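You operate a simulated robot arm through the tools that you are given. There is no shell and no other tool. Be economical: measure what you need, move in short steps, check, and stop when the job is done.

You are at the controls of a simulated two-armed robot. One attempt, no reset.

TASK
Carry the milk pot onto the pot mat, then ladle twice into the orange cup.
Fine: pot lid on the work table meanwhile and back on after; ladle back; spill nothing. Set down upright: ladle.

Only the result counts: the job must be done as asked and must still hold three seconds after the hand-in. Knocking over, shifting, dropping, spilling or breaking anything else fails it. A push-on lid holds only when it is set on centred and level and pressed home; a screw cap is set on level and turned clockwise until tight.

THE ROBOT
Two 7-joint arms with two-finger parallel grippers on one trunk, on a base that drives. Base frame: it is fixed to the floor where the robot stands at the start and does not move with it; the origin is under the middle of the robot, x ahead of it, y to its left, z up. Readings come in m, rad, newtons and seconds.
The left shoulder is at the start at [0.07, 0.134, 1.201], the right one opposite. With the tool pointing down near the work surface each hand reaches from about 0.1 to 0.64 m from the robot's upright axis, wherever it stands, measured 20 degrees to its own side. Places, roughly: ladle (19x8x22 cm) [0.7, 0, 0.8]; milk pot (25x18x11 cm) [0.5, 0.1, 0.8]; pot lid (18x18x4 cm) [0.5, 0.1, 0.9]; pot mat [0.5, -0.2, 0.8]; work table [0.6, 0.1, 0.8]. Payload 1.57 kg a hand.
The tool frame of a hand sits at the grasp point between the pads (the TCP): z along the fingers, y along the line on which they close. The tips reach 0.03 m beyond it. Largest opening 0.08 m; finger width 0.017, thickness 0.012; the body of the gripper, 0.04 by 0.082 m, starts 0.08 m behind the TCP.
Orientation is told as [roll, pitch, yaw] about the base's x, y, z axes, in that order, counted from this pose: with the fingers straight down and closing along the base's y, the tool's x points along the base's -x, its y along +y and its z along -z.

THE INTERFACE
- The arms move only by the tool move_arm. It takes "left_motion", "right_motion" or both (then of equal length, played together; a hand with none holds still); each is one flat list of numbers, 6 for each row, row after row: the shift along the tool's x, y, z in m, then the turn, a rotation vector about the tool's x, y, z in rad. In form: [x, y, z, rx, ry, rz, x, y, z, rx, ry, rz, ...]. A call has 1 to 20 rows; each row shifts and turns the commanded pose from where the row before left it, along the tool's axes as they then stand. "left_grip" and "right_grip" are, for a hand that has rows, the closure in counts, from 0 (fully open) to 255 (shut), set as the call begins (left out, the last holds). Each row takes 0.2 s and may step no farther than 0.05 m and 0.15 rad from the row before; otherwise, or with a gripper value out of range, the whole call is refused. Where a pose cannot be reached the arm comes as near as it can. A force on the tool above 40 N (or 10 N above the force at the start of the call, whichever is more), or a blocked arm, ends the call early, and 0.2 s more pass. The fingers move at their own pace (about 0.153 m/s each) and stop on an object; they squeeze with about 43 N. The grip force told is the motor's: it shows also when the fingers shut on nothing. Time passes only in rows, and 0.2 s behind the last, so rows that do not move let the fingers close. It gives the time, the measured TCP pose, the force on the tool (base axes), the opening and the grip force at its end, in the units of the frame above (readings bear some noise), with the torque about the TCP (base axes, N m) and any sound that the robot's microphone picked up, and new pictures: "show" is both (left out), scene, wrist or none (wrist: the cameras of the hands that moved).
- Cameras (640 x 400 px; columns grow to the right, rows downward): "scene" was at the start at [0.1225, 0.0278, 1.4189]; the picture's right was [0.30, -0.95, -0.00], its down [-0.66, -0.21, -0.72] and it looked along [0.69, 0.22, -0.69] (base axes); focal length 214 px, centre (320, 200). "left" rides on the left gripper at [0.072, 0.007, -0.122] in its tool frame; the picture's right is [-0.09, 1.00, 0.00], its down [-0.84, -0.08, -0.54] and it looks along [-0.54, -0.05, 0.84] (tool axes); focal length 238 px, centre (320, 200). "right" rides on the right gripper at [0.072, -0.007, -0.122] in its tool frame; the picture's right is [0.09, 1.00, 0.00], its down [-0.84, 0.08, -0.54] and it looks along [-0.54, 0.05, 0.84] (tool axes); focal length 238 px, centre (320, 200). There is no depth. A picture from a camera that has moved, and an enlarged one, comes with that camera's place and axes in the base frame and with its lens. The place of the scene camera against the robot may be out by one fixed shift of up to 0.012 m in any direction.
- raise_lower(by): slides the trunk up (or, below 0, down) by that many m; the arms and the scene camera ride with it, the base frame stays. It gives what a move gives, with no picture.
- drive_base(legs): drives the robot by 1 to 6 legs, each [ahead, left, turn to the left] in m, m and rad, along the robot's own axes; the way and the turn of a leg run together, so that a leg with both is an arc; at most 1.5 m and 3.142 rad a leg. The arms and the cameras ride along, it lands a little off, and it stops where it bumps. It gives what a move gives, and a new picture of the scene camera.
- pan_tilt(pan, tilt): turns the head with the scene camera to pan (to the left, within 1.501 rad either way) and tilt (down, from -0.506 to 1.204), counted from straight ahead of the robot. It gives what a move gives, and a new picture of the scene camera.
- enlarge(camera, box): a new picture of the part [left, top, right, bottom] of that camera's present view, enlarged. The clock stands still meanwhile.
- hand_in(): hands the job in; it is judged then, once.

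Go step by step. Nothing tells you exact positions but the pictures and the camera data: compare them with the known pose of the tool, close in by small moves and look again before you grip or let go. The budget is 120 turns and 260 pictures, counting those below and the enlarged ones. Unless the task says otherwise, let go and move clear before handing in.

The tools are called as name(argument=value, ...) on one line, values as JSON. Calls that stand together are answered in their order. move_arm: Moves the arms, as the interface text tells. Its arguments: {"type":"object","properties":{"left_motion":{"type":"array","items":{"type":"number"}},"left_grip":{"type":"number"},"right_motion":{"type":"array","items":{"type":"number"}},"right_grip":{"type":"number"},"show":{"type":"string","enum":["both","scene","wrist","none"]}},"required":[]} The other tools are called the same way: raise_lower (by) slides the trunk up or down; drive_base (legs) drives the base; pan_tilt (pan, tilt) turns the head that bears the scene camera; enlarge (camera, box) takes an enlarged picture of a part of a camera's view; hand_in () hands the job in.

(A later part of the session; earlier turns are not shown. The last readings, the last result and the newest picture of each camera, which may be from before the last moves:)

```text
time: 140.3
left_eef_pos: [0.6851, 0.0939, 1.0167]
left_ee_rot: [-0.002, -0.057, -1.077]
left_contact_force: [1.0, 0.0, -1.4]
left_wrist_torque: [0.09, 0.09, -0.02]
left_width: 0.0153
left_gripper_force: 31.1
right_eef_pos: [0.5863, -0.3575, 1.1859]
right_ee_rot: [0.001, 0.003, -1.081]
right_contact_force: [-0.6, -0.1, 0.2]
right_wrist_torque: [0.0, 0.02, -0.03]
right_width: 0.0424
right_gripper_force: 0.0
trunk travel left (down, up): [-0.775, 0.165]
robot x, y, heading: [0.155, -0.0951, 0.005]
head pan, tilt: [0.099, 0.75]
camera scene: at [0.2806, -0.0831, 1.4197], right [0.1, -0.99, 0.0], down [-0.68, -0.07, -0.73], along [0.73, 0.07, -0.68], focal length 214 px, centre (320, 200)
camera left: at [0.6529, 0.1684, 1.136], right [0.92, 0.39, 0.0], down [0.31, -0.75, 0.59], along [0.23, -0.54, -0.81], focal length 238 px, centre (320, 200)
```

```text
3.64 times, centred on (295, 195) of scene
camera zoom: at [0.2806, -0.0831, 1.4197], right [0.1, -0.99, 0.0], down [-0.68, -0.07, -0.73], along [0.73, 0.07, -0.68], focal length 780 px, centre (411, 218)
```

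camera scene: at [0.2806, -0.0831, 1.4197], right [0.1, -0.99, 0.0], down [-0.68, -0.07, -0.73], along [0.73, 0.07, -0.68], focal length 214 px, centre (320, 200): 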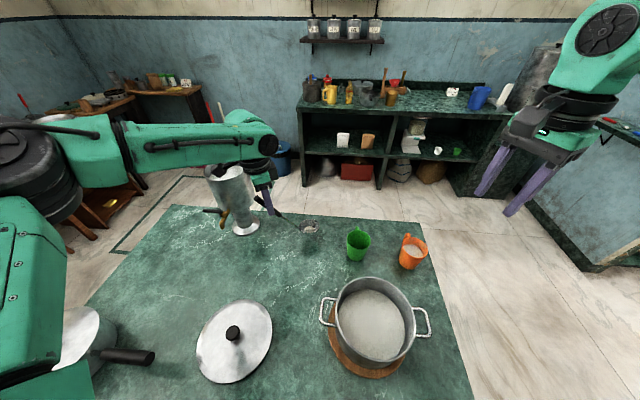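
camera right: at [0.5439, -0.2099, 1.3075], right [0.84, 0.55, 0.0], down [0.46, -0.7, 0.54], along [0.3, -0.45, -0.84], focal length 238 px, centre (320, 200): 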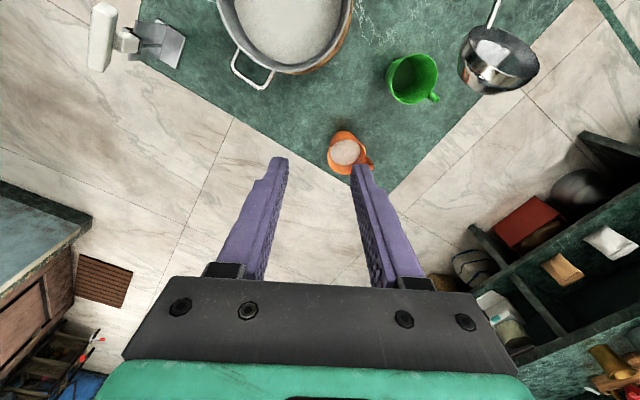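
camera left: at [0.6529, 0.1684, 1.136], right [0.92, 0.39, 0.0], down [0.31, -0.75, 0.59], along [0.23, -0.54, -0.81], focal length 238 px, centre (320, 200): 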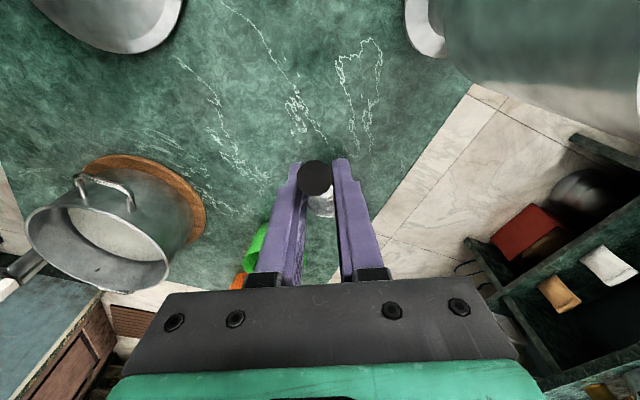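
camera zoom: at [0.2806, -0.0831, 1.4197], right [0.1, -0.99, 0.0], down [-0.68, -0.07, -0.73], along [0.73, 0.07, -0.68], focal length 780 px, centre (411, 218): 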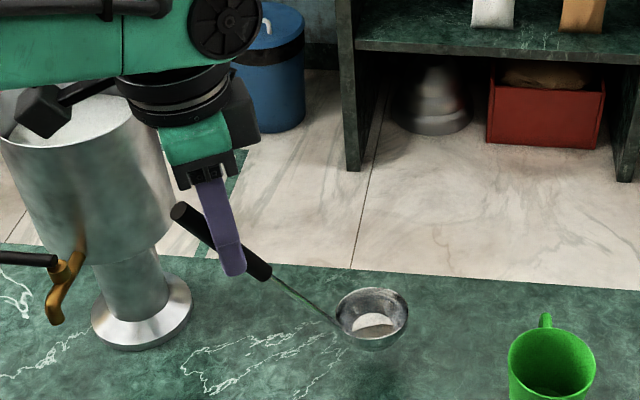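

Level is unchanged and it's over its home spot. Lower gently until the bowl just touches.

move_arm(left_motion=[0, 0, 0.015, 0, 0, 0, 0, 0, 0.015, 0, 0, 0, 0, 0, 0.007, 0, 0, 0, 0, 0, 0, 0, 0, 0], show="none")

enlarge(camera="scene", box=[250, 180, 330, 250])

```text
time: 141.3
left_eef_pos: [0.684, 0.0927, 0.9821]
left_ee_rot: [-0.001, -0.052, -1.077]
left_contact_force: [-0.9, 0.4, -0.9]
left_wrist_torque: [0.05, 0.06, 0.03]
left_width: 0.0156
left_gripper_force: 30.9
right_eef_pos: [0.5866, -0.3581, 1.1858]
right_ee_rot: [0.001, 0.004, -1.08]
right_contact_force: [0.6, 0.3, -0.1]
right_wrist_torque: [0.0, -0.01, 0.01]
right_width: 0.0423
right_gripper_force: 0.1
trunk travel left (down, up): [-0.775, 0.165]
robot x, y, heading: [0.1544, -0.0939, 0.001]
head pan, tilt: [0.099, 0.75]
```

```text
5.71 times, centred on (290, 215) of scene
camera zoom: at [0.2801, -0.0837, 1.4197], right [0.1, -0.99, 0.0], down [-0.68, -0.07, -0.73], along [0.73, 0.08, -0.68], focal length 1226 px, centre (491, 114)
```

zoom: 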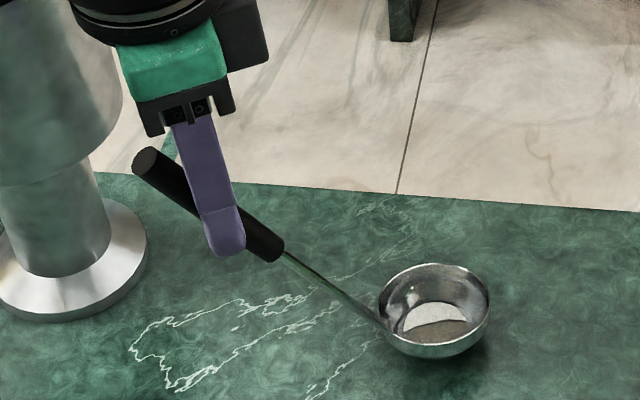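

By comparison with the very first close-up, the ladle is level to well under 1°. Now lower by millimetres to first touch.

move_arm(left_motion=[0, 0, 0.003, 0, 0, 0, 0, 0, 0.002, 0, 0, 0, 0, 0, 0.0015, 0, 0, 0, 0, 0, 0, 0, 0, 0], show="none")

```text
time: 142.3
left_eef_pos: [0.6819, 0.0927, 0.9776]
left_ee_rot: [0.001, -0.058, -1.077]
left_contact_force: [-1.7, 4.8, 13.6]
left_wrist_torque: [-0.33, -0.73, 0.24]
left_width: 0.0155
left_gripper_force: 31.2
right_eef_pos: [0.5827, -0.3579, 1.1877]
right_ee_rot: [0.005, 0.001, -1.08]
right_contact_force: [-0.5, -0.2, 0.9]
right_wrist_torque: [0.01, 0.0, 0.0]
right_width: 0.0426
right_gripper_force: 0.0
trunk travel left (down, up): [-0.775, 0.165]
robot x, y, heading: [0.1522, -0.0952, 0.002]
head pan, tilt: [0.099, 0.75]
```

That's 14 N already, too much; back off to near zero and recheck the angle.

move_arm(left_motion=[0, 0, -0.0015, 0, 0, 0, 0, 0, 0, 0, 0, 0], show="none")

enlarge(camera="left", box=[260, 140, 380, 250])

enlarge(camera="scene", box=[250, 180, 330, 250])

```text
time: 142.9
left_eef_pos: [0.6838, 0.092, 0.9766]
left_ee_rot: [0.0, -0.056, -1.078]
left_contact_force: [-0.5, 6.0, 9.7]
left_wrist_torque: [-0.05, -0.58, 0.23]
left_width: 0.0157
left_gripper_force: 31.8
right_eef_pos: [0.5831, -0.3579, 1.1875]
right_ee_rot: [0.002, 0.001, -1.08]
right_contact_force: [0.3, 0.1, 0.4]
right_wrist_torque: [-0.03, -0.03, -0.02]
right_width: 0.0425
right_gripper_force: 0.1
trunk travel left (down, up): [-0.775, 0.165]
robot x, y, heading: [0.1555, -0.093, 0.0]
head pan, tilt: [0.099, 0.75]
```

```text
3.64 times, centred on (320, 195) of left
camera zoom: at [0.651, 0.1667, 1.0951], right [0.92, 0.39, 0.0], down [0.31, -0.75, 0.59], along [0.23, -0.54, -0.81], focal length 867 px, centre (320, 218)
```

zoom: 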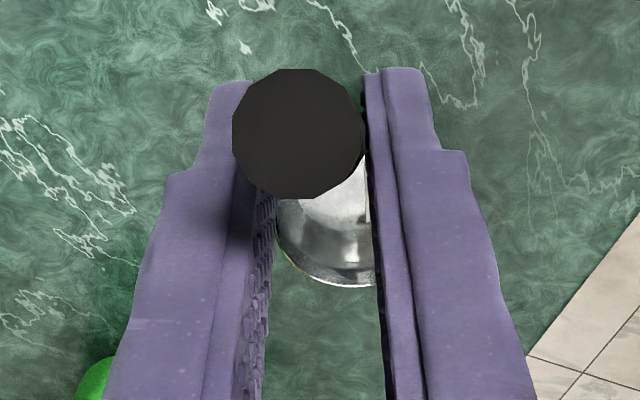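

```text
5.71 times, centred on (290, 215) of scene
camera zoom: at [0.2773, -0.0827, 1.4199], right [0.1, -0.99, 0.0], down [-0.68, -0.07, -0.73], along [0.73, 0.07, -0.68], focal length 1226 px, centre (491, 114)
```

zoom: 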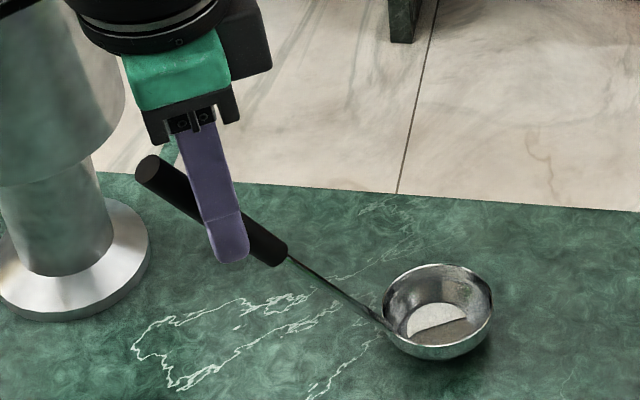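

The ladle has settled to about 45.1°, practically its original angle. Unload the remaining 10 N.

move_arm(left_motion=[0, 0, -0.001, 0, 0, 0, 0, 0, -0.001, 0, 0, 0, 0, 0, 0, 0, 0, 0], show="none")

```text
time: 143.7
left_eef_pos: [0.6839, 0.092, 0.9788]
left_ee_rot: [-0.004, -0.055, -1.079]
left_contact_force: [0.4, 1.0, -0.4]
left_wrist_torque: [0.09, 0.04, 0.01]
left_width: 0.0156
left_gripper_force: 31.1
right_eef_pos: [0.5855, -0.3591, 1.1854]
right_ee_rot: [0.001, 0.005, -1.08]
right_contact_force: [-0.3, 1.3, -0.3]
right_wrist_torque: [0.03, -0.02, -0.02]
right_width: 0.042
right_gripper_force: 0.0
trunk travel left (down, up): [-0.775, 0.165]
robot x, y, heading: [0.1517, -0.0925, 0.003]
head pan, tilt: [0.099, 0.75]
```

move_arm(left_motion=[0, 0, 0.0008, 0, 0, 0, 0, 0, 0, 0, 0, 0, 0, 0, 0, 0, 0, 0], show="none")

enlarge(camera="left", box=[260, 140, 380, 250])

```text
time: 144.5
left_eef_pos: [0.6845, 0.0929, 0.9774]
left_ee_rot: [0.0, -0.053, -1.076]
left_contact_force: [-0.2, -0.6, -0.4]
left_wrist_torque: [-0.02, -0.04, -0.05]
left_width: 0.0155
left_gripper_force: 31.1
right_eef_pos: [0.5849, -0.3587, 1.1859]
right_ee_rot: [0.002, 0.006, -1.079]
right_contact_force: [0.1, -0.5, 0.1]
right_wrist_torque: [0.01, 0.0, 0.01]
right_width: 0.0423
right_gripper_force: 0.1
trunk travel left (down, up): [-0.775, 0.165]
robot x, y, heading: [0.1539, -0.0921, 0.003]
head pan, tilt: [0.099, 0.75]
```

```text
3.64 times, centred on (320, 195) of left
camera zoom: at [0.6529, 0.1665, 1.0954], right [0.92, 0.39, 0.0], down [0.31, -0.75, 0.59], along [0.23, -0.54, -0.81], focal length 867 px, centre (320, 218)
```

zoom: 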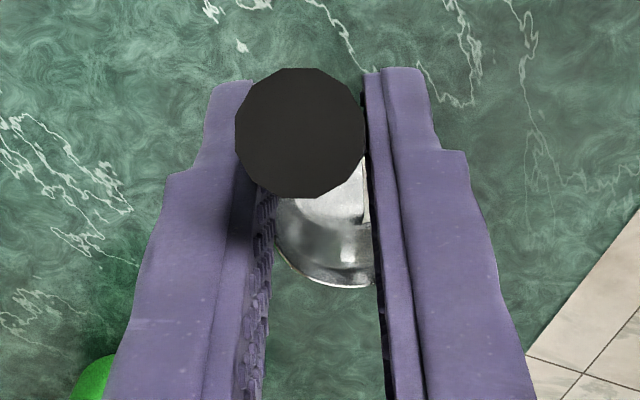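

The wrist torque went to zero, so the table now just bears the ladle's weight with no push. Release slightly and look.

move_arm(left_motion=[0, 0, 0, 0, 0, 0, 0, 0, 0, 0, 0, 0, 0, 0, 0, 0, 0, 0], left_grip=198, show="none")

enlarge(camera="scene", box=[250, 180, 330, 250])

```text
time: 145.3
left_eef_pos: [0.6857, 0.0927, 0.9773]
left_ee_rot: [-0.002, -0.054, -1.078]
left_contact_force: [0.9, -0.3, 0.3]
left_wrist_torque: [-0.01, -0.03, 0.02]
left_width: 0.0178
left_gripper_force: 0.0
right_eef_pos: [0.5865, -0.3581, 1.1853]
right_ee_rot: [0.001, 0.004, -1.081]
right_contact_force: [0.1, 0.6, 0.3]
right_wrist_torque: [0.01, -0.02, -0.03]
right_width: 0.0423
right_gripper_force: 0.1
trunk travel left (down, up): [-0.775, 0.165]
robot x, y, heading: [0.1564, -0.0922, -0.001]
head pan, tilt: [0.099, 0.75]
```

```text
5.71 times, centred on (290, 215) of scene
camera zoom: at [0.2799, -0.0836, 1.4197], right [0.1, -0.99, 0.0], down [-0.68, -0.07, -0.73], along [0.73, 0.08, -0.68], focal length 1226 px, centre (491, 114)
```

zoom: 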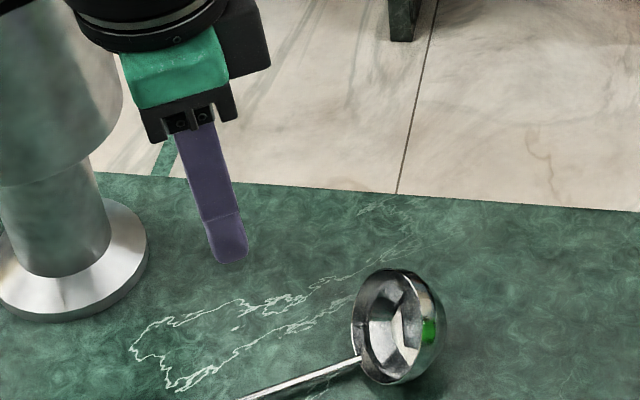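

It tipped back again. Comparing the rim ellipses shows why: the bowl was level front-to-back but twisted about 6° sideways about the rod. I'll pick it up once more with the right hand on the black grip and correct that twist; first the left hand lifts away to serve as a camera.

move_arm(left_motion=[0, 0, -0.04, 0, 0.056, 0, 0, 0, -0.045, 0, 0, 0, 0, 0, -0.045, 0, 0, 0, 0.015, -0.03, 0, 0, 0, -0.135, 0.01, -0.035, 0, 0, 0, -0.135, 0.01, -0.03, 0, 0, 0, -0.135, 0.02, -0.02, 0, 0, 0, -0.135, 0.025, 0, 0, 0, 0, -0.135, 0.025, 0, 0, 0, 0, -0.135, 0.02, 0.02, 0, 0, 0, -0.135, 0.02, 0.02, 0, 0, 0, -0.135])

enlarge(camera="scene", box=[230, 170, 350, 270])

```text
time: 147.7
left_eef_pos: [0.4826, 0.1351, 1.108]
left_ee_rot: [-0.002, 0.004, 0.002]
left_contact_force: [-0.1, 0.4, -0.5]
left_wrist_torque: [-0.02, -0.04, -0.03]
left_width: 0.0179
left_gripper_force: 0.0
right_eef_pos: [0.5841, -0.3571, 1.1867]
right_ee_rot: [0.002, 0.0, -1.08]
right_contact_force: [0.0, 0.0, 0.1]
right_wrist_torque: [0.03, -0.01, 0.0]
right_width: 0.0422
right_gripper_force: 0.2
trunk travel left (down, up): [-0.775, 0.165]
robot x, y, heading: [0.1513, -0.0948, -0.0]
head pan, tilt: [0.099, 0.75]
camera scene: at [0.2784, -0.0817, 1.4199], right [0.1, -0.99, 0.0], down [-0.68, -0.07, -0.73], along [0.73, 0.07, -0.68], focal length 214 px, centre (320, 200)
camera left: at [0.4107, 0.144, 1.2308], right [0.09, 1.0, 0.0], down [0.84, -0.07, 0.54], along [0.54, -0.05, -0.84], focal length 238 px, centre (320, 200)
```

scene: 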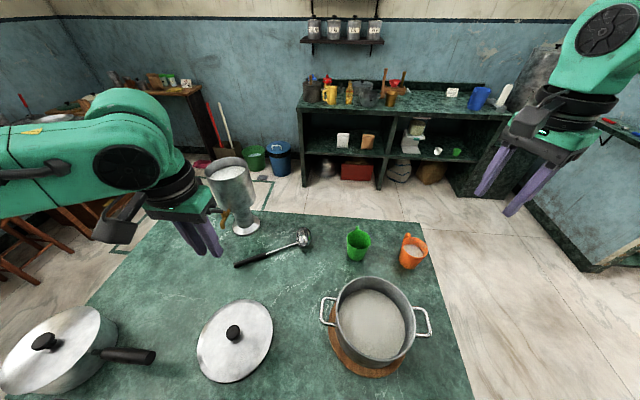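
left: 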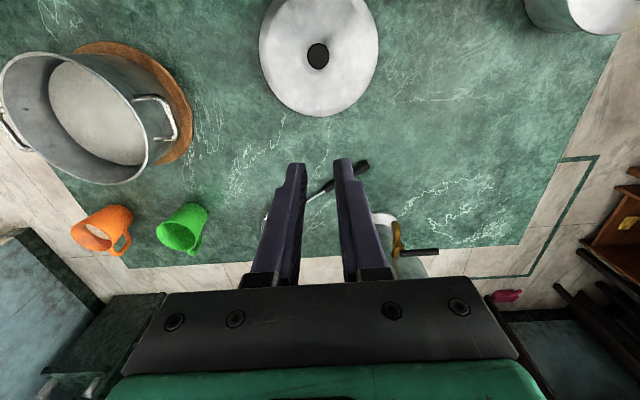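

```text
4.00 times, centred on (290, 220) of scene
camera zoom: at [0.2784, -0.0817, 1.4199], right [0.1, -0.99, 0.0], down [-0.68, -0.07, -0.73], along [0.73, 0.07, -0.68], focal length 858 px, centre (440, 120)
```

zoom: 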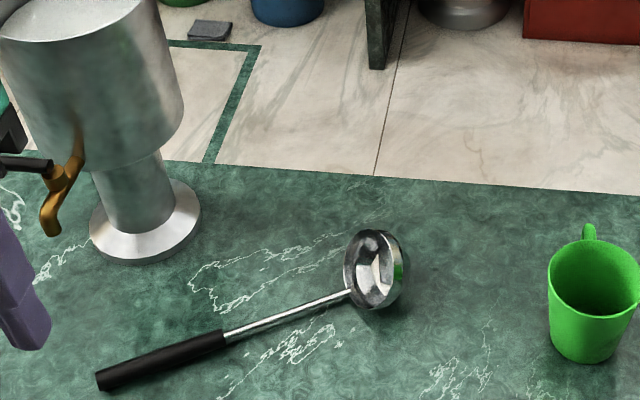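

I see the ladle lying at joint (0.707, 0.038), grip from (0.663, 0.134) to (0.617, 0.224). The right hand needs the base further left for this, so I drive left 0.25 m with both hands high.

drive_base(legs=[[0, 0.25, 0]])

```text
time: 149.5
left_eef_pos: [0.4851, 0.3809, 1.1091]
left_ee_rot: [0.002, 0.002, -0.001]
left_contact_force: [0.3, 1.1, -0.5]
left_wrist_torque: [-0.01, -0.01, 0.01]
left_width: 0.0179
left_gripper_force: 0.0
right_eef_pos: [0.5844, -0.111, 1.1852]
right_ee_rot: [0.003, 0.003, -1.086]
right_contact_force: [-0.4, 0.4, 0.0]
right_wrist_torque: [0.0, 0.03, 0.01]
right_width: 0.042
right_gripper_force: 0.1
trunk travel left (down, up): [-0.775, 0.165]
robot x, y, heading: [0.1555, 0.1565, -0.002]
head pan, tilt: [0.099, 0.75]
camera scene: at [0.2794, 0.1642, 1.4197], right [0.1, -1.0, 0.0], down [-0.68, -0.07, -0.73], along [0.73, 0.07, -0.68], focal length 214 px, centre (320, 200)
```

scene: 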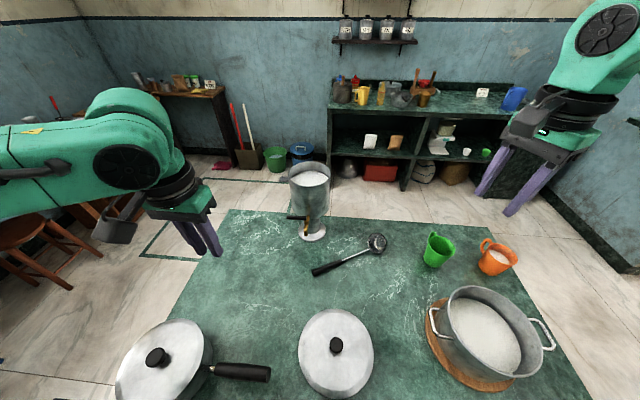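

move_arm(right_motion=[0.0247, 0.023, 0.0294, 0, 0, 0.024, 0.0247, 0.023, 0.0294, 0, 0, 0, 0.0247, 0.023, 0.0294, 0, 0, 0, 0.0247, 0.023, 0.0294, 0, 0, 0, 0.0247, 0.023, 0.0294, 0, 0, 0, 0.0247, 0.023, 0.0294, 0, 0, 0, 0.0247, 0.023, 0.0294, 0, 0, 0, 0.0247, 0.023, 0.0294, 0, 0, 0], show="wrist")

```text
time: 151.3
left_eef_pos: [0.4857, 0.3846, 1.1069]
left_ee_rot: [-0.002, 0.003, -0.001]
left_contact_force: [0.4, 0.0, -0.8]
left_wrist_torque: [-0.02, 0.01, -0.02]
left_width: 0.0177
left_gripper_force: 0.0
right_eef_pos: [0.6594, 0.1536, 0.9521]
right_ee_rot: [-0.001, 0.001, -1.108]
right_contact_force: [-0.2, 0.2, -0.3]
right_wrist_torque: [0.02, 0.0, 0.02]
right_width: 0.0423
right_gripper_force: 0.0
trunk travel left (down, up): [-0.775, 0.165]
robot x, y, heading: [0.1537, 0.1562, 0.007]
head pan, tilt: [0.099, 0.75]
camera right: at [0.6222, 0.2147, 1.0744], right [0.85, 0.53, 0.0], down [0.44, -0.72, 0.54], along [0.28, -0.46, -0.84], focal length 238 px, centre (320, 200)
```

right: 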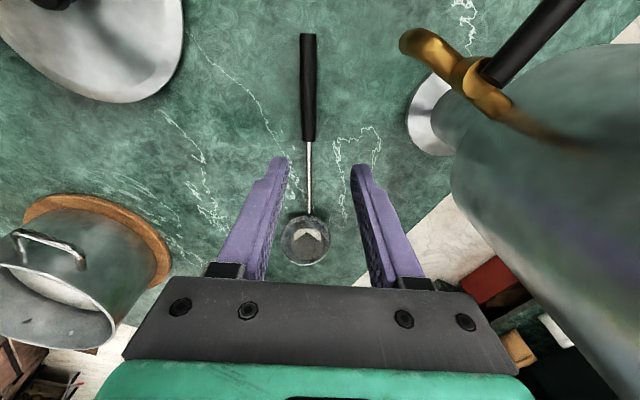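

Refined from this view: junction (0.657, 0.134), joint (0.704, 0.054), so the hand must turn +0.07 rad. I'll grip the rod right below the black grip, which also keeps my camera ~6 cm from the tap spout.

move_arm(right_motion=[-0.0272, -0.0106, 0.01, 0, 0, -0.07, 0, 0, 0.03, 0, 0, 0, 0, 0, 0.03, 0, 0, 0, 0, 0, 0.025, 0, 0, 0], show="wrist")

```text
time: 152.3
left_eef_pos: [0.486, 0.3822, 1.1073]
left_ee_rot: [0.001, 0.002, -0.002]
left_contact_force: [0.3, -0.1, 0.4]
left_wrist_torque: [0.02, 0.04, 0.02]
left_width: 0.018
left_gripper_force: 0.2
right_eef_pos: [0.6609, 0.1227, 0.8547]
right_ee_rot: [0.004, 0.003, -1.037]
right_contact_force: [-0.8, 0.8, -0.9]
right_wrist_torque: [0.01, 0.0, 0.0]
right_width: 0.0421
right_gripper_force: 0.1
trunk travel left (down, up): [-0.775, 0.165]
robot x, y, heading: [0.1528, 0.1594, -0.005]
head pan, tilt: [0.099, 0.75]
camera right: at [0.6185, 0.1803, 0.977], right [0.81, 0.59, 0.0], down [0.49, -0.68, 0.54], along [0.32, -0.44, -0.84], focal length 238 px, centre (320, 200)
```

right: 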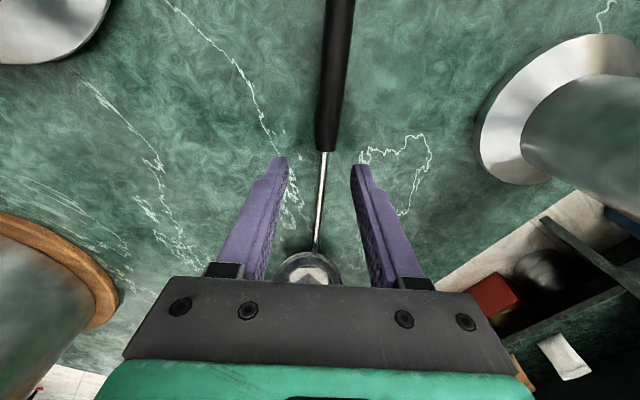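

Rod is centred, fingers just below the grip. Lower and close.

move_arm(right_motion=[0, 0, 0.01, 0, 0, 0, 0, 0, 0.009, 0, 0, 0, 0, 0, 0, 0, 0, 0], show="none")

move_arm(right_motion=[0, 0, 0, 0, 0, 0, 0, 0, 0, 0, 0, 0, 0, 0, 0, 0, 0, 0], right_grip=255, show="wrist")

```text
time: 153.1
left_eef_pos: [0.4859, 0.3835, 1.1081]
left_ee_rot: [-0.001, 0.002, -0.002]
left_contact_force: [-0.8, 0.4, -0.2]
left_wrist_torque: [0.01, 0.0, 0.01]
left_width: 0.0181
left_gripper_force: 0.1
right_eef_pos: [0.6617, 0.1222, 0.8355]
right_ee_rot: [0.002, 0.003, -1.038]
right_contact_force: [0.2, 0.0, -0.4]
right_wrist_torque: [-0.03, -0.01, -0.02]
right_width: 0.0424
right_gripper_force: 0.0
trunk travel left (down, up): [-0.775, 0.165]
robot x, y, heading: [0.1541, 0.1563, 0.002]
head pan, tilt: [0.099, 0.75]
```

```text
time: 153.9
left_eef_pos: [0.4848, 0.3845, 1.1088]
left_ee_rot: [0.002, 0.003, -0.001]
left_contact_force: [0.7, 0.0, -0.9]
left_wrist_torque: [0.01, -0.02, 0.0]
left_width: 0.0179
left_gripper_force: 0.0
right_eef_pos: [0.6622, 0.1218, 0.8361]
right_ee_rot: [0.001, 0.001, -1.039]
right_contact_force: [-0.3, -0.1, -0.2]
right_wrist_torque: [0.03, 0.04, -0.01]
right_width: 0.015
right_gripper_force: 30.9
trunk travel left (down, up): [-0.775, 0.165]
robot x, y, heading: [0.1517, 0.1596, -0.002]
head pan, tilt: [0.099, 0.75]
camera right: at [0.62, 0.1808, 0.958], right [0.81, 0.58, 0.0], down [0.49, -0.68, 0.54], along [0.32, -0.44, -0.84], focal length 238 px, centre (320, 200)
```

right: 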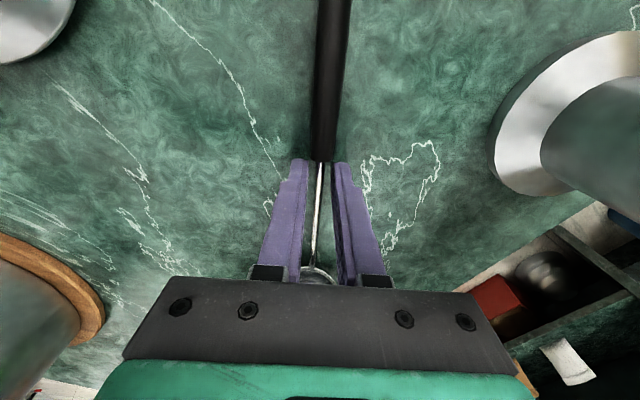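

Gripped (on the lower end of the black grip). Lift, draw back, and tilt the hand so the ladle stands upright in the air.

move_arm(right_motion=[0, 0, -0.03, 0, 0, 0, 0, 0, -0.045, 0, 0, 0, 0, 0, -0.045, 0, 0, 0, -0.0066, -0.0348, -0.0167, 0, 0, 0, -0.0066, -0.0348, -0.0167, 0, 0, 0, -0.0066, -0.0348, -0.0167, 0, 0, 0, 0, 0, 0, 0, 0.133, 0, 0, 0, 0, 0, 0.133, 0, 0, 0, 0, 0, 0.133, 0, 0, 0, 0, 0, 0.133, 0, 0, 0, 0, 0, 0.133, 0, 0, 0, 0, 0, 0.133, 0, 0, 0, 0, 0, 0.133, 0, 0, 0, 0, 0, 0.133, 0])

enlarge(camera="scene", box=[330, 160, 480, 280])

enlarge(camera="left", box=[60, 160, 300, 320])

```text
time: 156.9
left_eef_pos: [0.4858, 0.3835, 1.1082]
left_ee_rot: [-0.001, 0.003, -0.003]
left_contact_force: [0.5, 0.3, -1.2]
left_wrist_torque: [0.02, 0.02, -0.03]
left_width: 0.0177
left_gripper_force: 0.0
right_eef_pos: [0.5843, 0.0502, 1.0054]
right_ee_rot: [0.004, 1.07, -1.034]
right_contact_force: [-0.9, 0.0, -1.1]
right_wrist_torque: [0.04, 0.04, 0.02]
right_width: 0.0152
right_gripper_force: 30.7
trunk travel left (down, up): [-0.775, 0.165]
robot x, y, heading: [0.1515, 0.154, 0.001]
head pan, tilt: [0.099, 0.75]
camera scene: at [0.2801, 0.1659, 1.4197], right [0.1, -1.0, 0.0], down [-0.68, -0.07, -0.73], along [0.73, 0.07, -0.68], focal length 214 px, centre (320, 200)
camera right: at [0.6143, -0.0146, 1.1282], right [0.84, 0.54, 0.08], down [0.51, -0.72, -0.47], along [-0.2, 0.44, -0.88], focal length 238 px, centre (320, 200)
```

scene: 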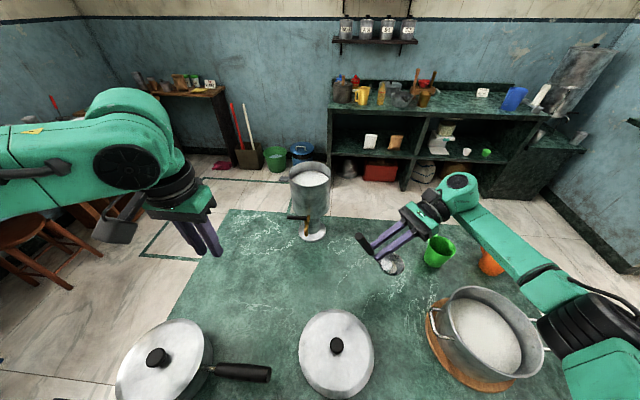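
right: 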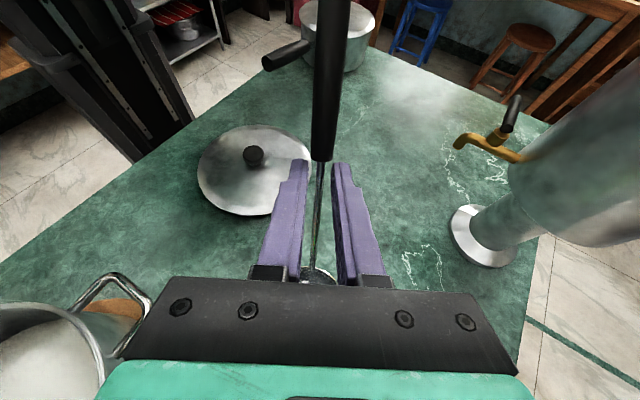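

```text
3.33 times, centred on (405, 220) of scene
camera zoom: at [0.2801, 0.1659, 1.4197], right [0.1, -1.0, 0.0], down [-0.68, -0.07, -0.73], along [0.73, 0.07, -0.68], focal length 715 px, centre (37, 133)
```

zoom: 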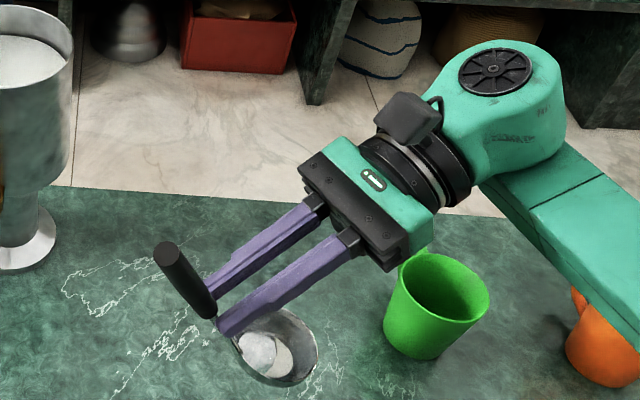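

```text
2.50 times, centred on (180, 240) of left
camera zoom: at [0.4132, 0.3915, 1.231], right [0.09, 1.0, 0.0], down [0.84, -0.08, 0.54], along [0.54, -0.05, -0.84], focal length 596 px, centre (670, 100)
```

zoom: 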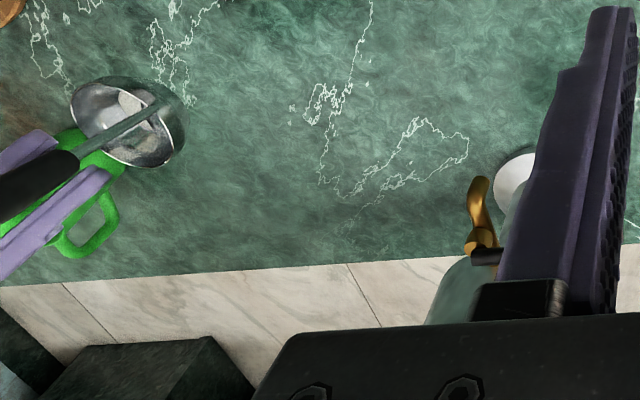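

Handle is up; now I measure the bowl's tilt precisely with the left wrist camera, which sees it freely.

enlarge(camera="left", box=[76, 180, 148, 235])

enlarge(camera="scene", box=[370, 240, 420, 285])

```text
7.27 times, centred on (112, 208) of left
camera zoom: at [0.4132, 0.3915, 1.231], right [0.09, 1.0, 0.0], down [0.84, -0.08, 0.54], along [0.54, -0.05, -0.84], focal length 1734 px, centre (1833, 146)
```

zoom: 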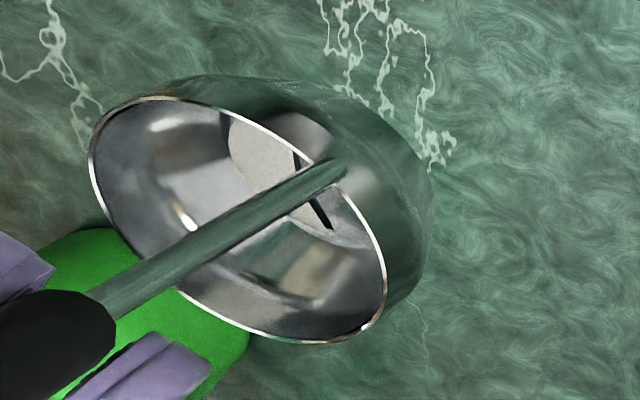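

```text
8.89 times, centred on (395, 262) of scene
camera zoom: at [0.2801, 0.1659, 1.4197], right [0.1, -1.0, 0.0], down [-0.68, -0.07, -0.73], along [0.73, 0.07, -0.68], focal length 1906 px, centre (-347, -356)
```

zoom: 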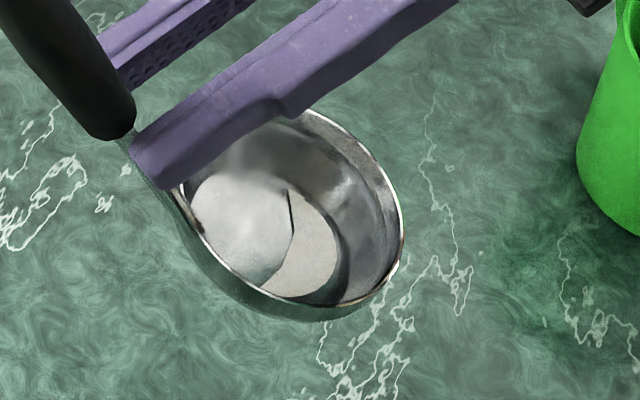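

The rim ellipse shows the bowl leaning 5.9° toward the robot's right-hand side and 1.7° forward. I'll correct both and turn the ladle's azimuth a bit (for reach), then measure again.

move_arm(right_motion=[0, 0, 0, 0.0495, -0.02, 0.0903, 0, 0, 0, -0.1228, 0, 0.0672, 0, 0, 0, -0.1228, 0, 0.0672, 0, 0, 0, -0.1228, 0, 0.0672, 0, 0, 0, 0, 0, 0], show="none")

enlarge(camera="left", box=[70, 175, 150, 240])

enlarge(camera="scene", box=[370, 235, 425, 285])

```text
time: 158.1
left_eef_pos: [0.4849, 0.3825, 1.1072]
left_ee_rot: [-0.001, 0.002, -0.002]
left_contact_force: [0.3, -0.3, -0.2]
left_wrist_torque: [-0.01, 0.03, -0.01]
left_width: 0.0181
left_gripper_force: 0.1
right_eef_pos: [0.5819, 0.0499, 1.0065]
right_ee_rot: [-0.157, 1.002, -1.595]
right_contact_force: [0.2, 0.1, -0.2]
right_wrist_torque: [0.07, -0.01, 0.02]
right_width: 0.0152
right_gripper_force: 30.8
trunk travel left (down, up): [-0.775, 0.165]
robot x, y, heading: [0.1533, 0.1544, 0.001]
head pan, tilt: [0.099, 0.75]
```

```text
6.15 times, centred on (110, 208) of left
camera zoom: at [0.4131, 0.3917, 1.231], right [0.09, 1.0, 0.0], down [0.84, -0.08, 0.54], along [0.54, -0.05, -0.84], focal length 1467 px, centre (1612, 154)
```

zoom: 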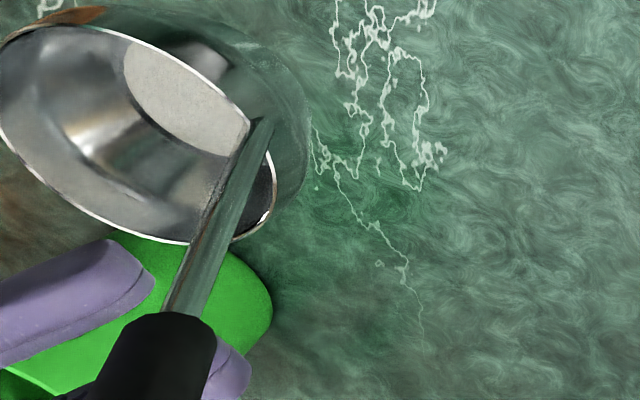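

```text
8.00 times, centred on (398, 260) of scene
camera zoom: at [0.28, 0.1662, 1.4197], right [0.1, -1.0, 0.0], down [-0.68, -0.07, -0.73], along [0.73, 0.07, -0.68], focal length 1716 px, centre (-300, -280)
```

zoom: 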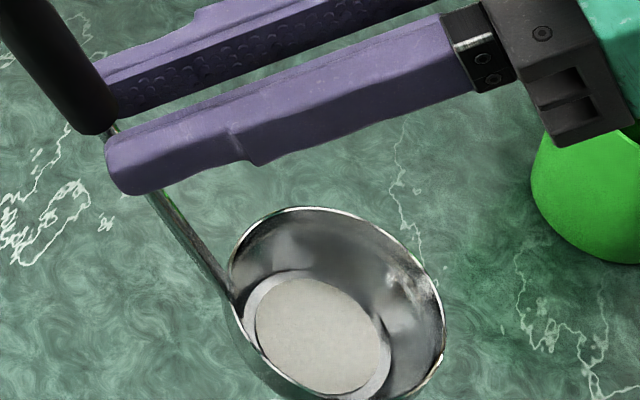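

Two views averaged leave about 2.5° of forward lean, so I tilt it back 2°, raise it a little, and drive to the placing stand (ahead 2 cm, right 7 cm).

move_arm(right_motion=[0.034, 0, -0.02, 0, -0.035, 0, 0, 0, 0, 0, 0, 0], show="none")

drive_base(legs=[[0.02, -0.07, 0]])

```text
time: 158.7
left_eef_pos: [0.4848, 0.3828, 1.1079]
left_ee_rot: [-0.002, 0.003, -0.002]
left_contact_force: [0.6, 0.5, -1.0]
left_wrist_torque: [0.0, 0.01, -0.05]
left_width: 0.018
left_gripper_force: 0.1
right_eef_pos: [0.5857, 0.052, 1.0461]
right_ee_rot: [-0.147, 0.966, -1.583]
right_contact_force: [-0.3, 0.2, -1.7]
right_wrist_torque: [0.01, 0.01, 0.02]
right_width: 0.015
right_gripper_force: 31.3
trunk travel left (down, up): [-0.775, 0.165]
robot x, y, heading: [0.153, 0.1559, 0.003]
head pan, tilt: [0.099, 0.75]
```

```text
time: 159.7
left_eef_pos: [0.5036, 0.3199, 1.1087]
left_ee_rot: [-0.003, 0.002, 0.001]
left_contact_force: [-0.5, 0.4, 0.3]
left_wrist_torque: [0.02, 0.01, 0.01]
left_width: 0.018
left_gripper_force: 0.0
right_eef_pos: [0.6058, -0.0119, 1.0483]
right_ee_rot: [-0.144, 0.965, -1.579]
right_contact_force: [-0.4, -0.2, -1.4]
right_wrist_torque: [0.01, -0.01, 0.01]
right_width: 0.0151
right_gripper_force: 31.3
trunk travel left (down, up): [-0.775, 0.165]
robot x, y, heading: [0.1753, 0.0874, 0.004]
head pan, tilt: [0.099, 0.75]
camera scene: at [0.2981, 0.1026, 1.4198], right [0.1, -0.99, 0.0], down [-0.68, -0.07, -0.73], along [0.73, 0.07, -0.68], focal length 214 px, centre (320, 200)
```

scene: 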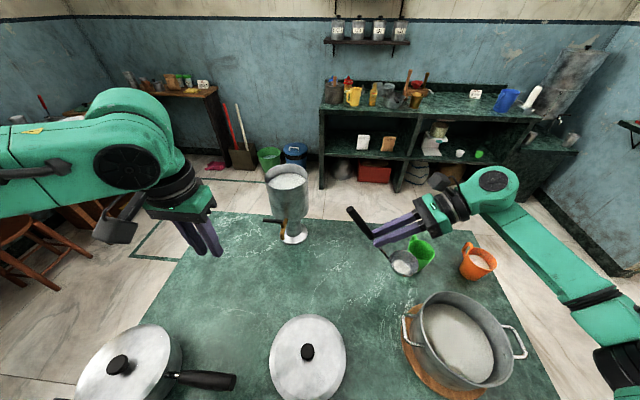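

Base is at (0.175, 0.087). Carry the upright ladle over its spot, stopping ~5 cm above the table, and remeasure.

move_arm(right_motion=[-0.0017, 0.0333, 0.0194, 0, 0, 0, -0.0017, 0.0333, 0.0194, 0, 0, 0, -0.0017, 0.0333, 0.0194, 0, 0, 0, -0.0017, 0.0333, 0.0194, 0, 0, 0, 0, 0, 0, 0, 0, 0], show="scene")

enlarge(camera="scene", box=[345, 205, 405, 255])

enlarge(camera="left", box=[60, 180, 220, 300])

```text
time: 160.9
left_eef_pos: [0.5045, 0.3144, 1.1086]
left_ee_rot: [-0.001, 0.002, 0.0]
left_contact_force: [0.0, -0.5, 0.9]
left_wrist_torque: [0.01, 0.01, 0.0]
left_width: 0.0178
left_gripper_force: 0.1
right_eef_pos: [0.7262, 0.0589, 0.9878]
right_ee_rot: [-0.145, 0.965, -1.578]
right_contact_force: [-0.5, -0.7, -1.5]
right_wrist_torque: [0.02, -0.01, -0.05]
right_width: 0.0147
right_gripper_force: 30.9
trunk travel left (down, up): [-0.775, 0.165]
robot x, y, heading: [0.1748, 0.0865, 0.0]
head pan, tilt: [0.099, 0.75]
camera scene: at [0.2988, 0.0975, 1.4198], right [0.1, -0.99, 0.0], down [-0.68, -0.07, -0.73], along [0.73, 0.07, -0.68], focal length 214 px, centre (320, 200)
```

scene: 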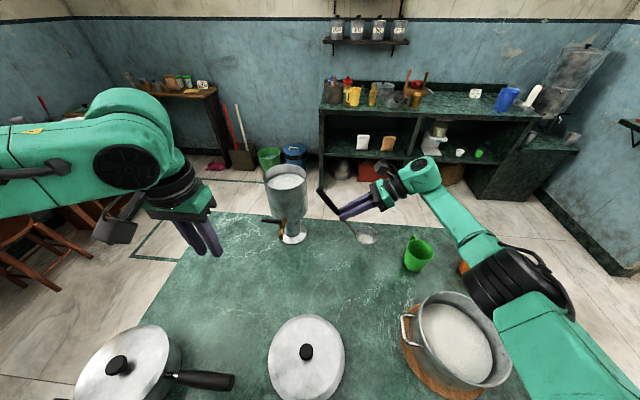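

```text
8.00 times, centred on (375, 230) of scene
camera zoom: at [0.2988, 0.0975, 1.4198], right [0.1, -0.99, 0.0], down [-0.68, -0.07, -0.73], along [0.73, 0.07, -0.68], focal length 1716 px, centre (-120, -40)
```

zoom: 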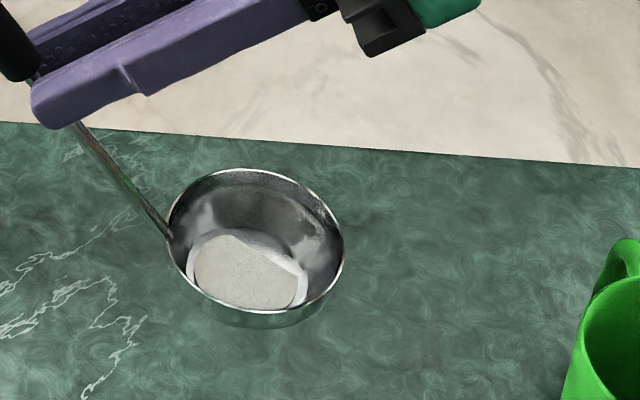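

```text
3.33 times, centred on (140, 240) of left
camera zoom: at [0.4319, 0.3233, 1.2313], right [0.09, 1.0, 0.0], down [0.84, -0.08, 0.54], along [0.54, -0.05, -0.84], focal length 794 px, centre (920, 67)
```

zoom: 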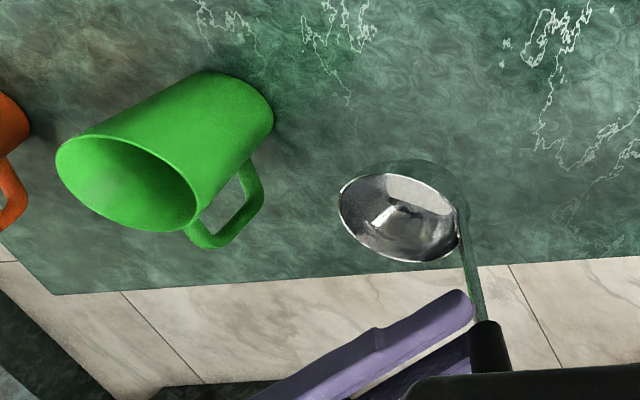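

Averaged over both views the bowl leans 2.6° toward the robot and is 2 cm short in y. I apply these corrections and lower 4 cm.

move_arm(right_motion=[0, 0, 0, 0.0272, 0.0174, 0.0372, -0.0113, 0.0047, 0.0184, 0, 0, 0, -0.0113, 0.0047, 0.0184, 0, 0, 0, 0, 0, 0, 0, 0, 0], show="none")

enlarge(camera="scene", box=[340, 210, 400, 260])

enlarge(camera="left", box=[130, 210, 194, 260])

```text
time: 161.9
left_eef_pos: [0.5051, 0.3145, 1.109]
left_ee_rot: [0.0, 0.001, -0.001]
left_contact_force: [-0.9, 0.5, 0.6]
left_wrist_torque: [0.01, -0.04, 0.0]
left_width: 0.0178
left_gripper_force: 0.0
right_eef_pos: [0.728, 0.0775, 0.9477]
right_ee_rot: [-0.23, 0.977, -1.651]
right_contact_force: [1.0, 0.5, -0.3]
right_wrist_torque: [0.05, 0.0, 0.01]
right_width: 0.0151
right_gripper_force: 30.8
trunk travel left (down, up): [-0.775, 0.165]
robot x, y, heading: [0.1691, 0.0871, 0.004]
head pan, tilt: [0.099, 0.75]
```

```text
8.00 times, centred on (370, 235) of scene
camera zoom: at [0.2995, 0.0978, 1.4197], right [0.1, -0.99, 0.0], down [-0.68, -0.07, -0.73], along [0.73, 0.07, -0.68], focal length 1716 px, centre (-80, -80)
```

zoom: 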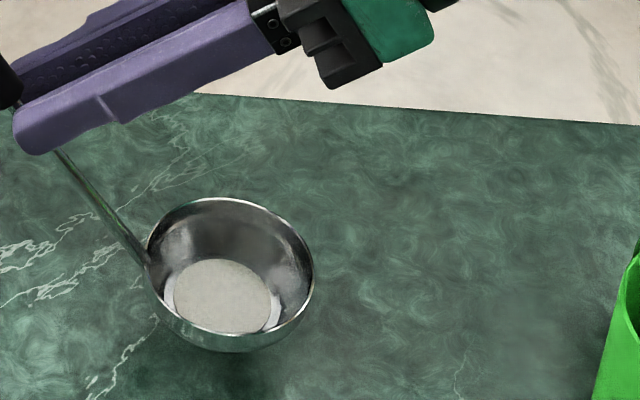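

```text
8.00 times, centred on (162, 235) of left
camera zoom: at [0.4325, 0.3236, 1.2311], right [0.09, 1.0, 0.0], down [0.84, -0.08, 0.54], along [0.54, -0.05, -0.84], focal length 1907 px, centre (1584, -80)
```

zoom: 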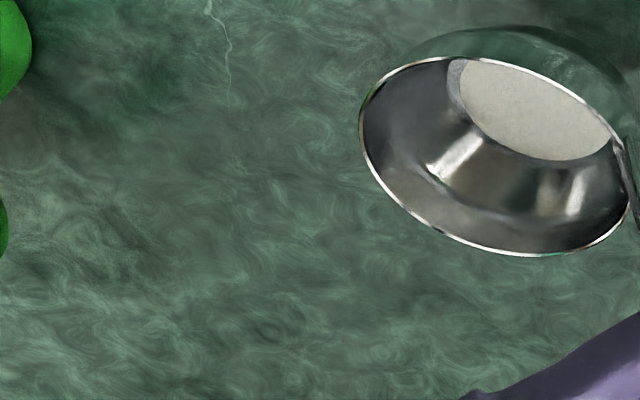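

Now the two views put the bowl within about 1.4° of level, leaning slightly forward. A tiny correction, then lower and feel for the table in 2 mm steps.

move_arm(right_motion=[0, 0, 0, 0, -0.015, 0, -0.0054, 0.0008, 0.0036, 0, 0, 0, -0.0054, 0.0008, 0.0036, 0, 0, 0, 0, 0, 0, 0, 0, 0], show="none")

move_arm(right_motion=[-0.0017, 0.0003, 0.0011, 0, 0, 0, 0, 0, 0, 0, 0, 0], show="none")

enlarge(camera="left", box=[140, 210, 220, 265])

```text
time: 162.9
left_eef_pos: [0.5045, 0.3153, 1.1074]
left_ee_rot: [0.0, 0.003, 0.001]
left_contact_force: [0.8, 0.0, -1.2]
left_wrist_torque: [0.02, 0.01, -0.01]
left_width: 0.0179
left_gripper_force: 0.2
right_eef_pos: [0.731, 0.0843, 0.9467]
right_ee_rot: [-0.184, 0.968, -1.592]
right_contact_force: [0.5, 1.3, -0.1]
right_wrist_torque: [0.05, 0.01, 0.01]
right_width: 0.0149
right_gripper_force: 30.5
right hand out of reach, approached as far as the arm can: row 2, 3
trunk travel left (down, up): [-0.775, 0.165]
robot x, y, heading: [0.1723, 0.0875, -0.001]
head pan, tilt: [0.099, 0.75]
```

```text
time: 163.5
left_eef_pos: [0.5043, 0.3155, 1.1077]
left_ee_rot: [0.001, 0.003, 0.0]
left_contact_force: [-0.2, 0.5, -0.1]
left_wrist_torque: [-0.02, 0.02, 0.0]
left_width: 0.0181
left_gripper_force: 0.0
right_eef_pos: [0.7289, 0.0838, 0.9426]
right_ee_rot: [-0.195, 0.97, -1.595]
right_contact_force: [0.3, 0.3, -0.6]
right_wrist_torque: [0.07, -0.01, -0.02]
right_width: 0.0151
right_gripper_force: 30.8
right hand out of reach, approached as far as the arm can: row 1
trunk travel left (down, up): [-0.775, 0.165]
robot x, y, heading: [0.1707, 0.0867, -0.002]
head pan, tilt: [0.099, 0.75]
```

```text
7.27 times, centred on (180, 238) of left
camera zoom: at [0.4326, 0.3238, 1.231], right [0.09, 1.0, 0.0], down [0.84, -0.08, 0.54], along [0.54, -0.05, -0.84], focal length 1734 px, centre (1338, -73)
```

zoom: 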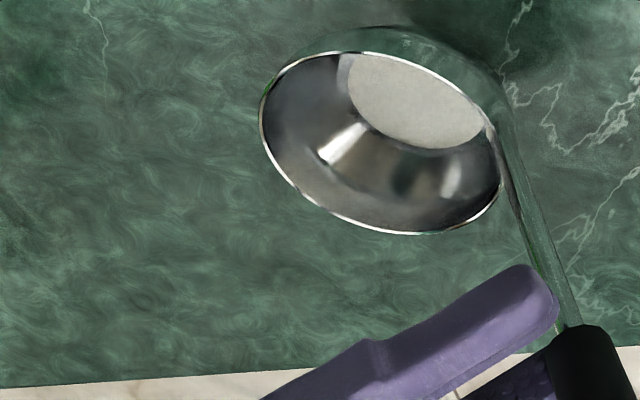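

The arm is just out of reach at this height, so I drive 3 cm ahead and bring the hand back by the same amount.

drive_base(legs=[[0.03, 0, 0]])

move_arm(right_motion=[-0.0002, -0.0148, 0.0026, 0, 0, 0, -0.0002, -0.0148, 0.0026, 0, 0, 0, 0, 0, 0, 0, 0, 0], show="none")

enlarge(camera="left", box=[130, 190, 210, 260])

enlarge(camera="scene", box=[340, 205, 400, 260])

```text
time: 164.3
left_eef_pos: [0.5298, 0.3142, 1.1089]
left_ee_rot: [-0.001, -0.002, -0.001]
left_contact_force: [0.8, -0.5, 0.5]
left_wrist_torque: [0.0, -0.05, 0.0]
left_width: 0.0178
left_gripper_force: 0.1
right_eef_pos: [0.7545, 0.0825, 0.9472]
right_ee_rot: [-0.187, 0.972, -1.591]
right_contact_force: [-0.2, 0.0, -0.9]
right_wrist_torque: [0.03, -0.04, -0.07]
right_width: 0.0149
right_gripper_force: 30.8
trunk travel left (down, up): [-0.775, 0.165]
robot x, y, heading: [0.2022, 0.0861, -0.0]
head pan, tilt: [0.099, 0.75]
camera scene: at [0.3225, 0.098, 1.4205], right [0.1, -0.99, 0.0], down [-0.68, -0.07, -0.73], along [0.73, 0.07, -0.68], focal length 214 px, centre (320, 200)
```

scene: 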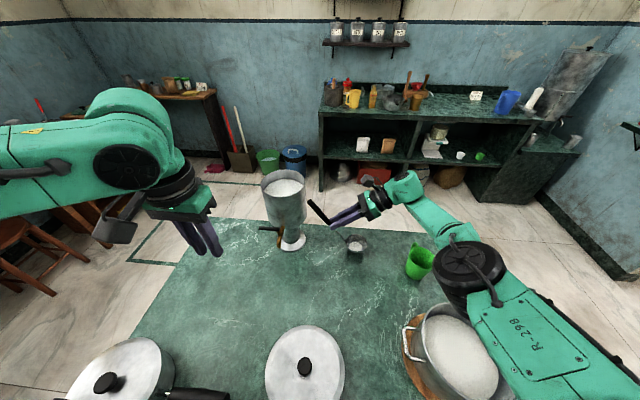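

```text
time: 165.2
left_eef_pos: [0.5356, 0.3156, 1.1081]
left_ee_rot: [0.0, 0.003, -0.001]
left_contact_force: [0.4, -0.5, 0.4]
left_wrist_torque: [-0.01, 0.0, 0.01]
left_width: 0.0179
left_gripper_force: 0.0
right_eef_pos: [0.7309, 0.0834, 0.9428]
right_ee_rot: [-0.195, 0.97, -1.601]
right_contact_force: [0.0, 0.0, -1.7]
right_wrist_torque: [0.07, 0.02, 0.01]
right_width: 0.0153
right_gripper_force: 31.4
trunk travel left (down, up): [-0.775, 0.165]
robot x, y, heading: [0.2038, 0.0892, -0.002]
head pan, tilt: [0.099, 0.75]
```

```text
5.71 times, centred on (170, 225) of left
camera zoom: at [0.4639, 0.3242, 1.2305], right [0.09, 1.0, 0.0], down [0.84, -0.08, 0.54], along [0.54, -0.05, -0.84], focal length 1362 px, centre (1177, 57)
```

zoom: 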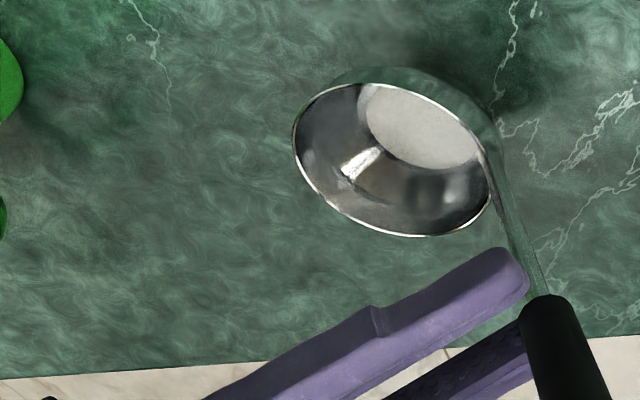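

```text
7.27 times, centred on (370, 232) of scene
camera zoom: at [0.3312, 0.0986, 1.4195], right [0.1, -0.99, 0.0], down [-0.68, -0.07, -0.73], along [0.73, 0.07, -0.68], focal length 1560 px, centre (-44, -36)
```

zoom: 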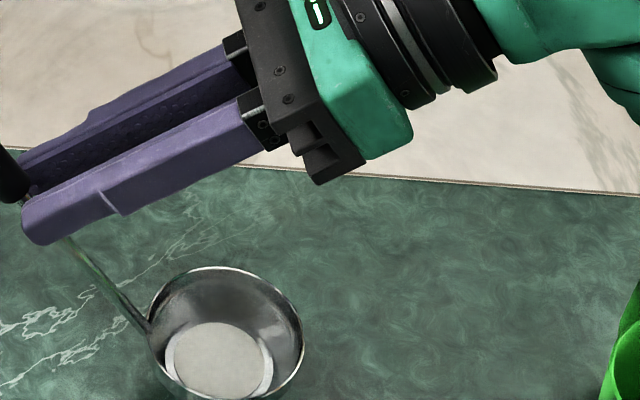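

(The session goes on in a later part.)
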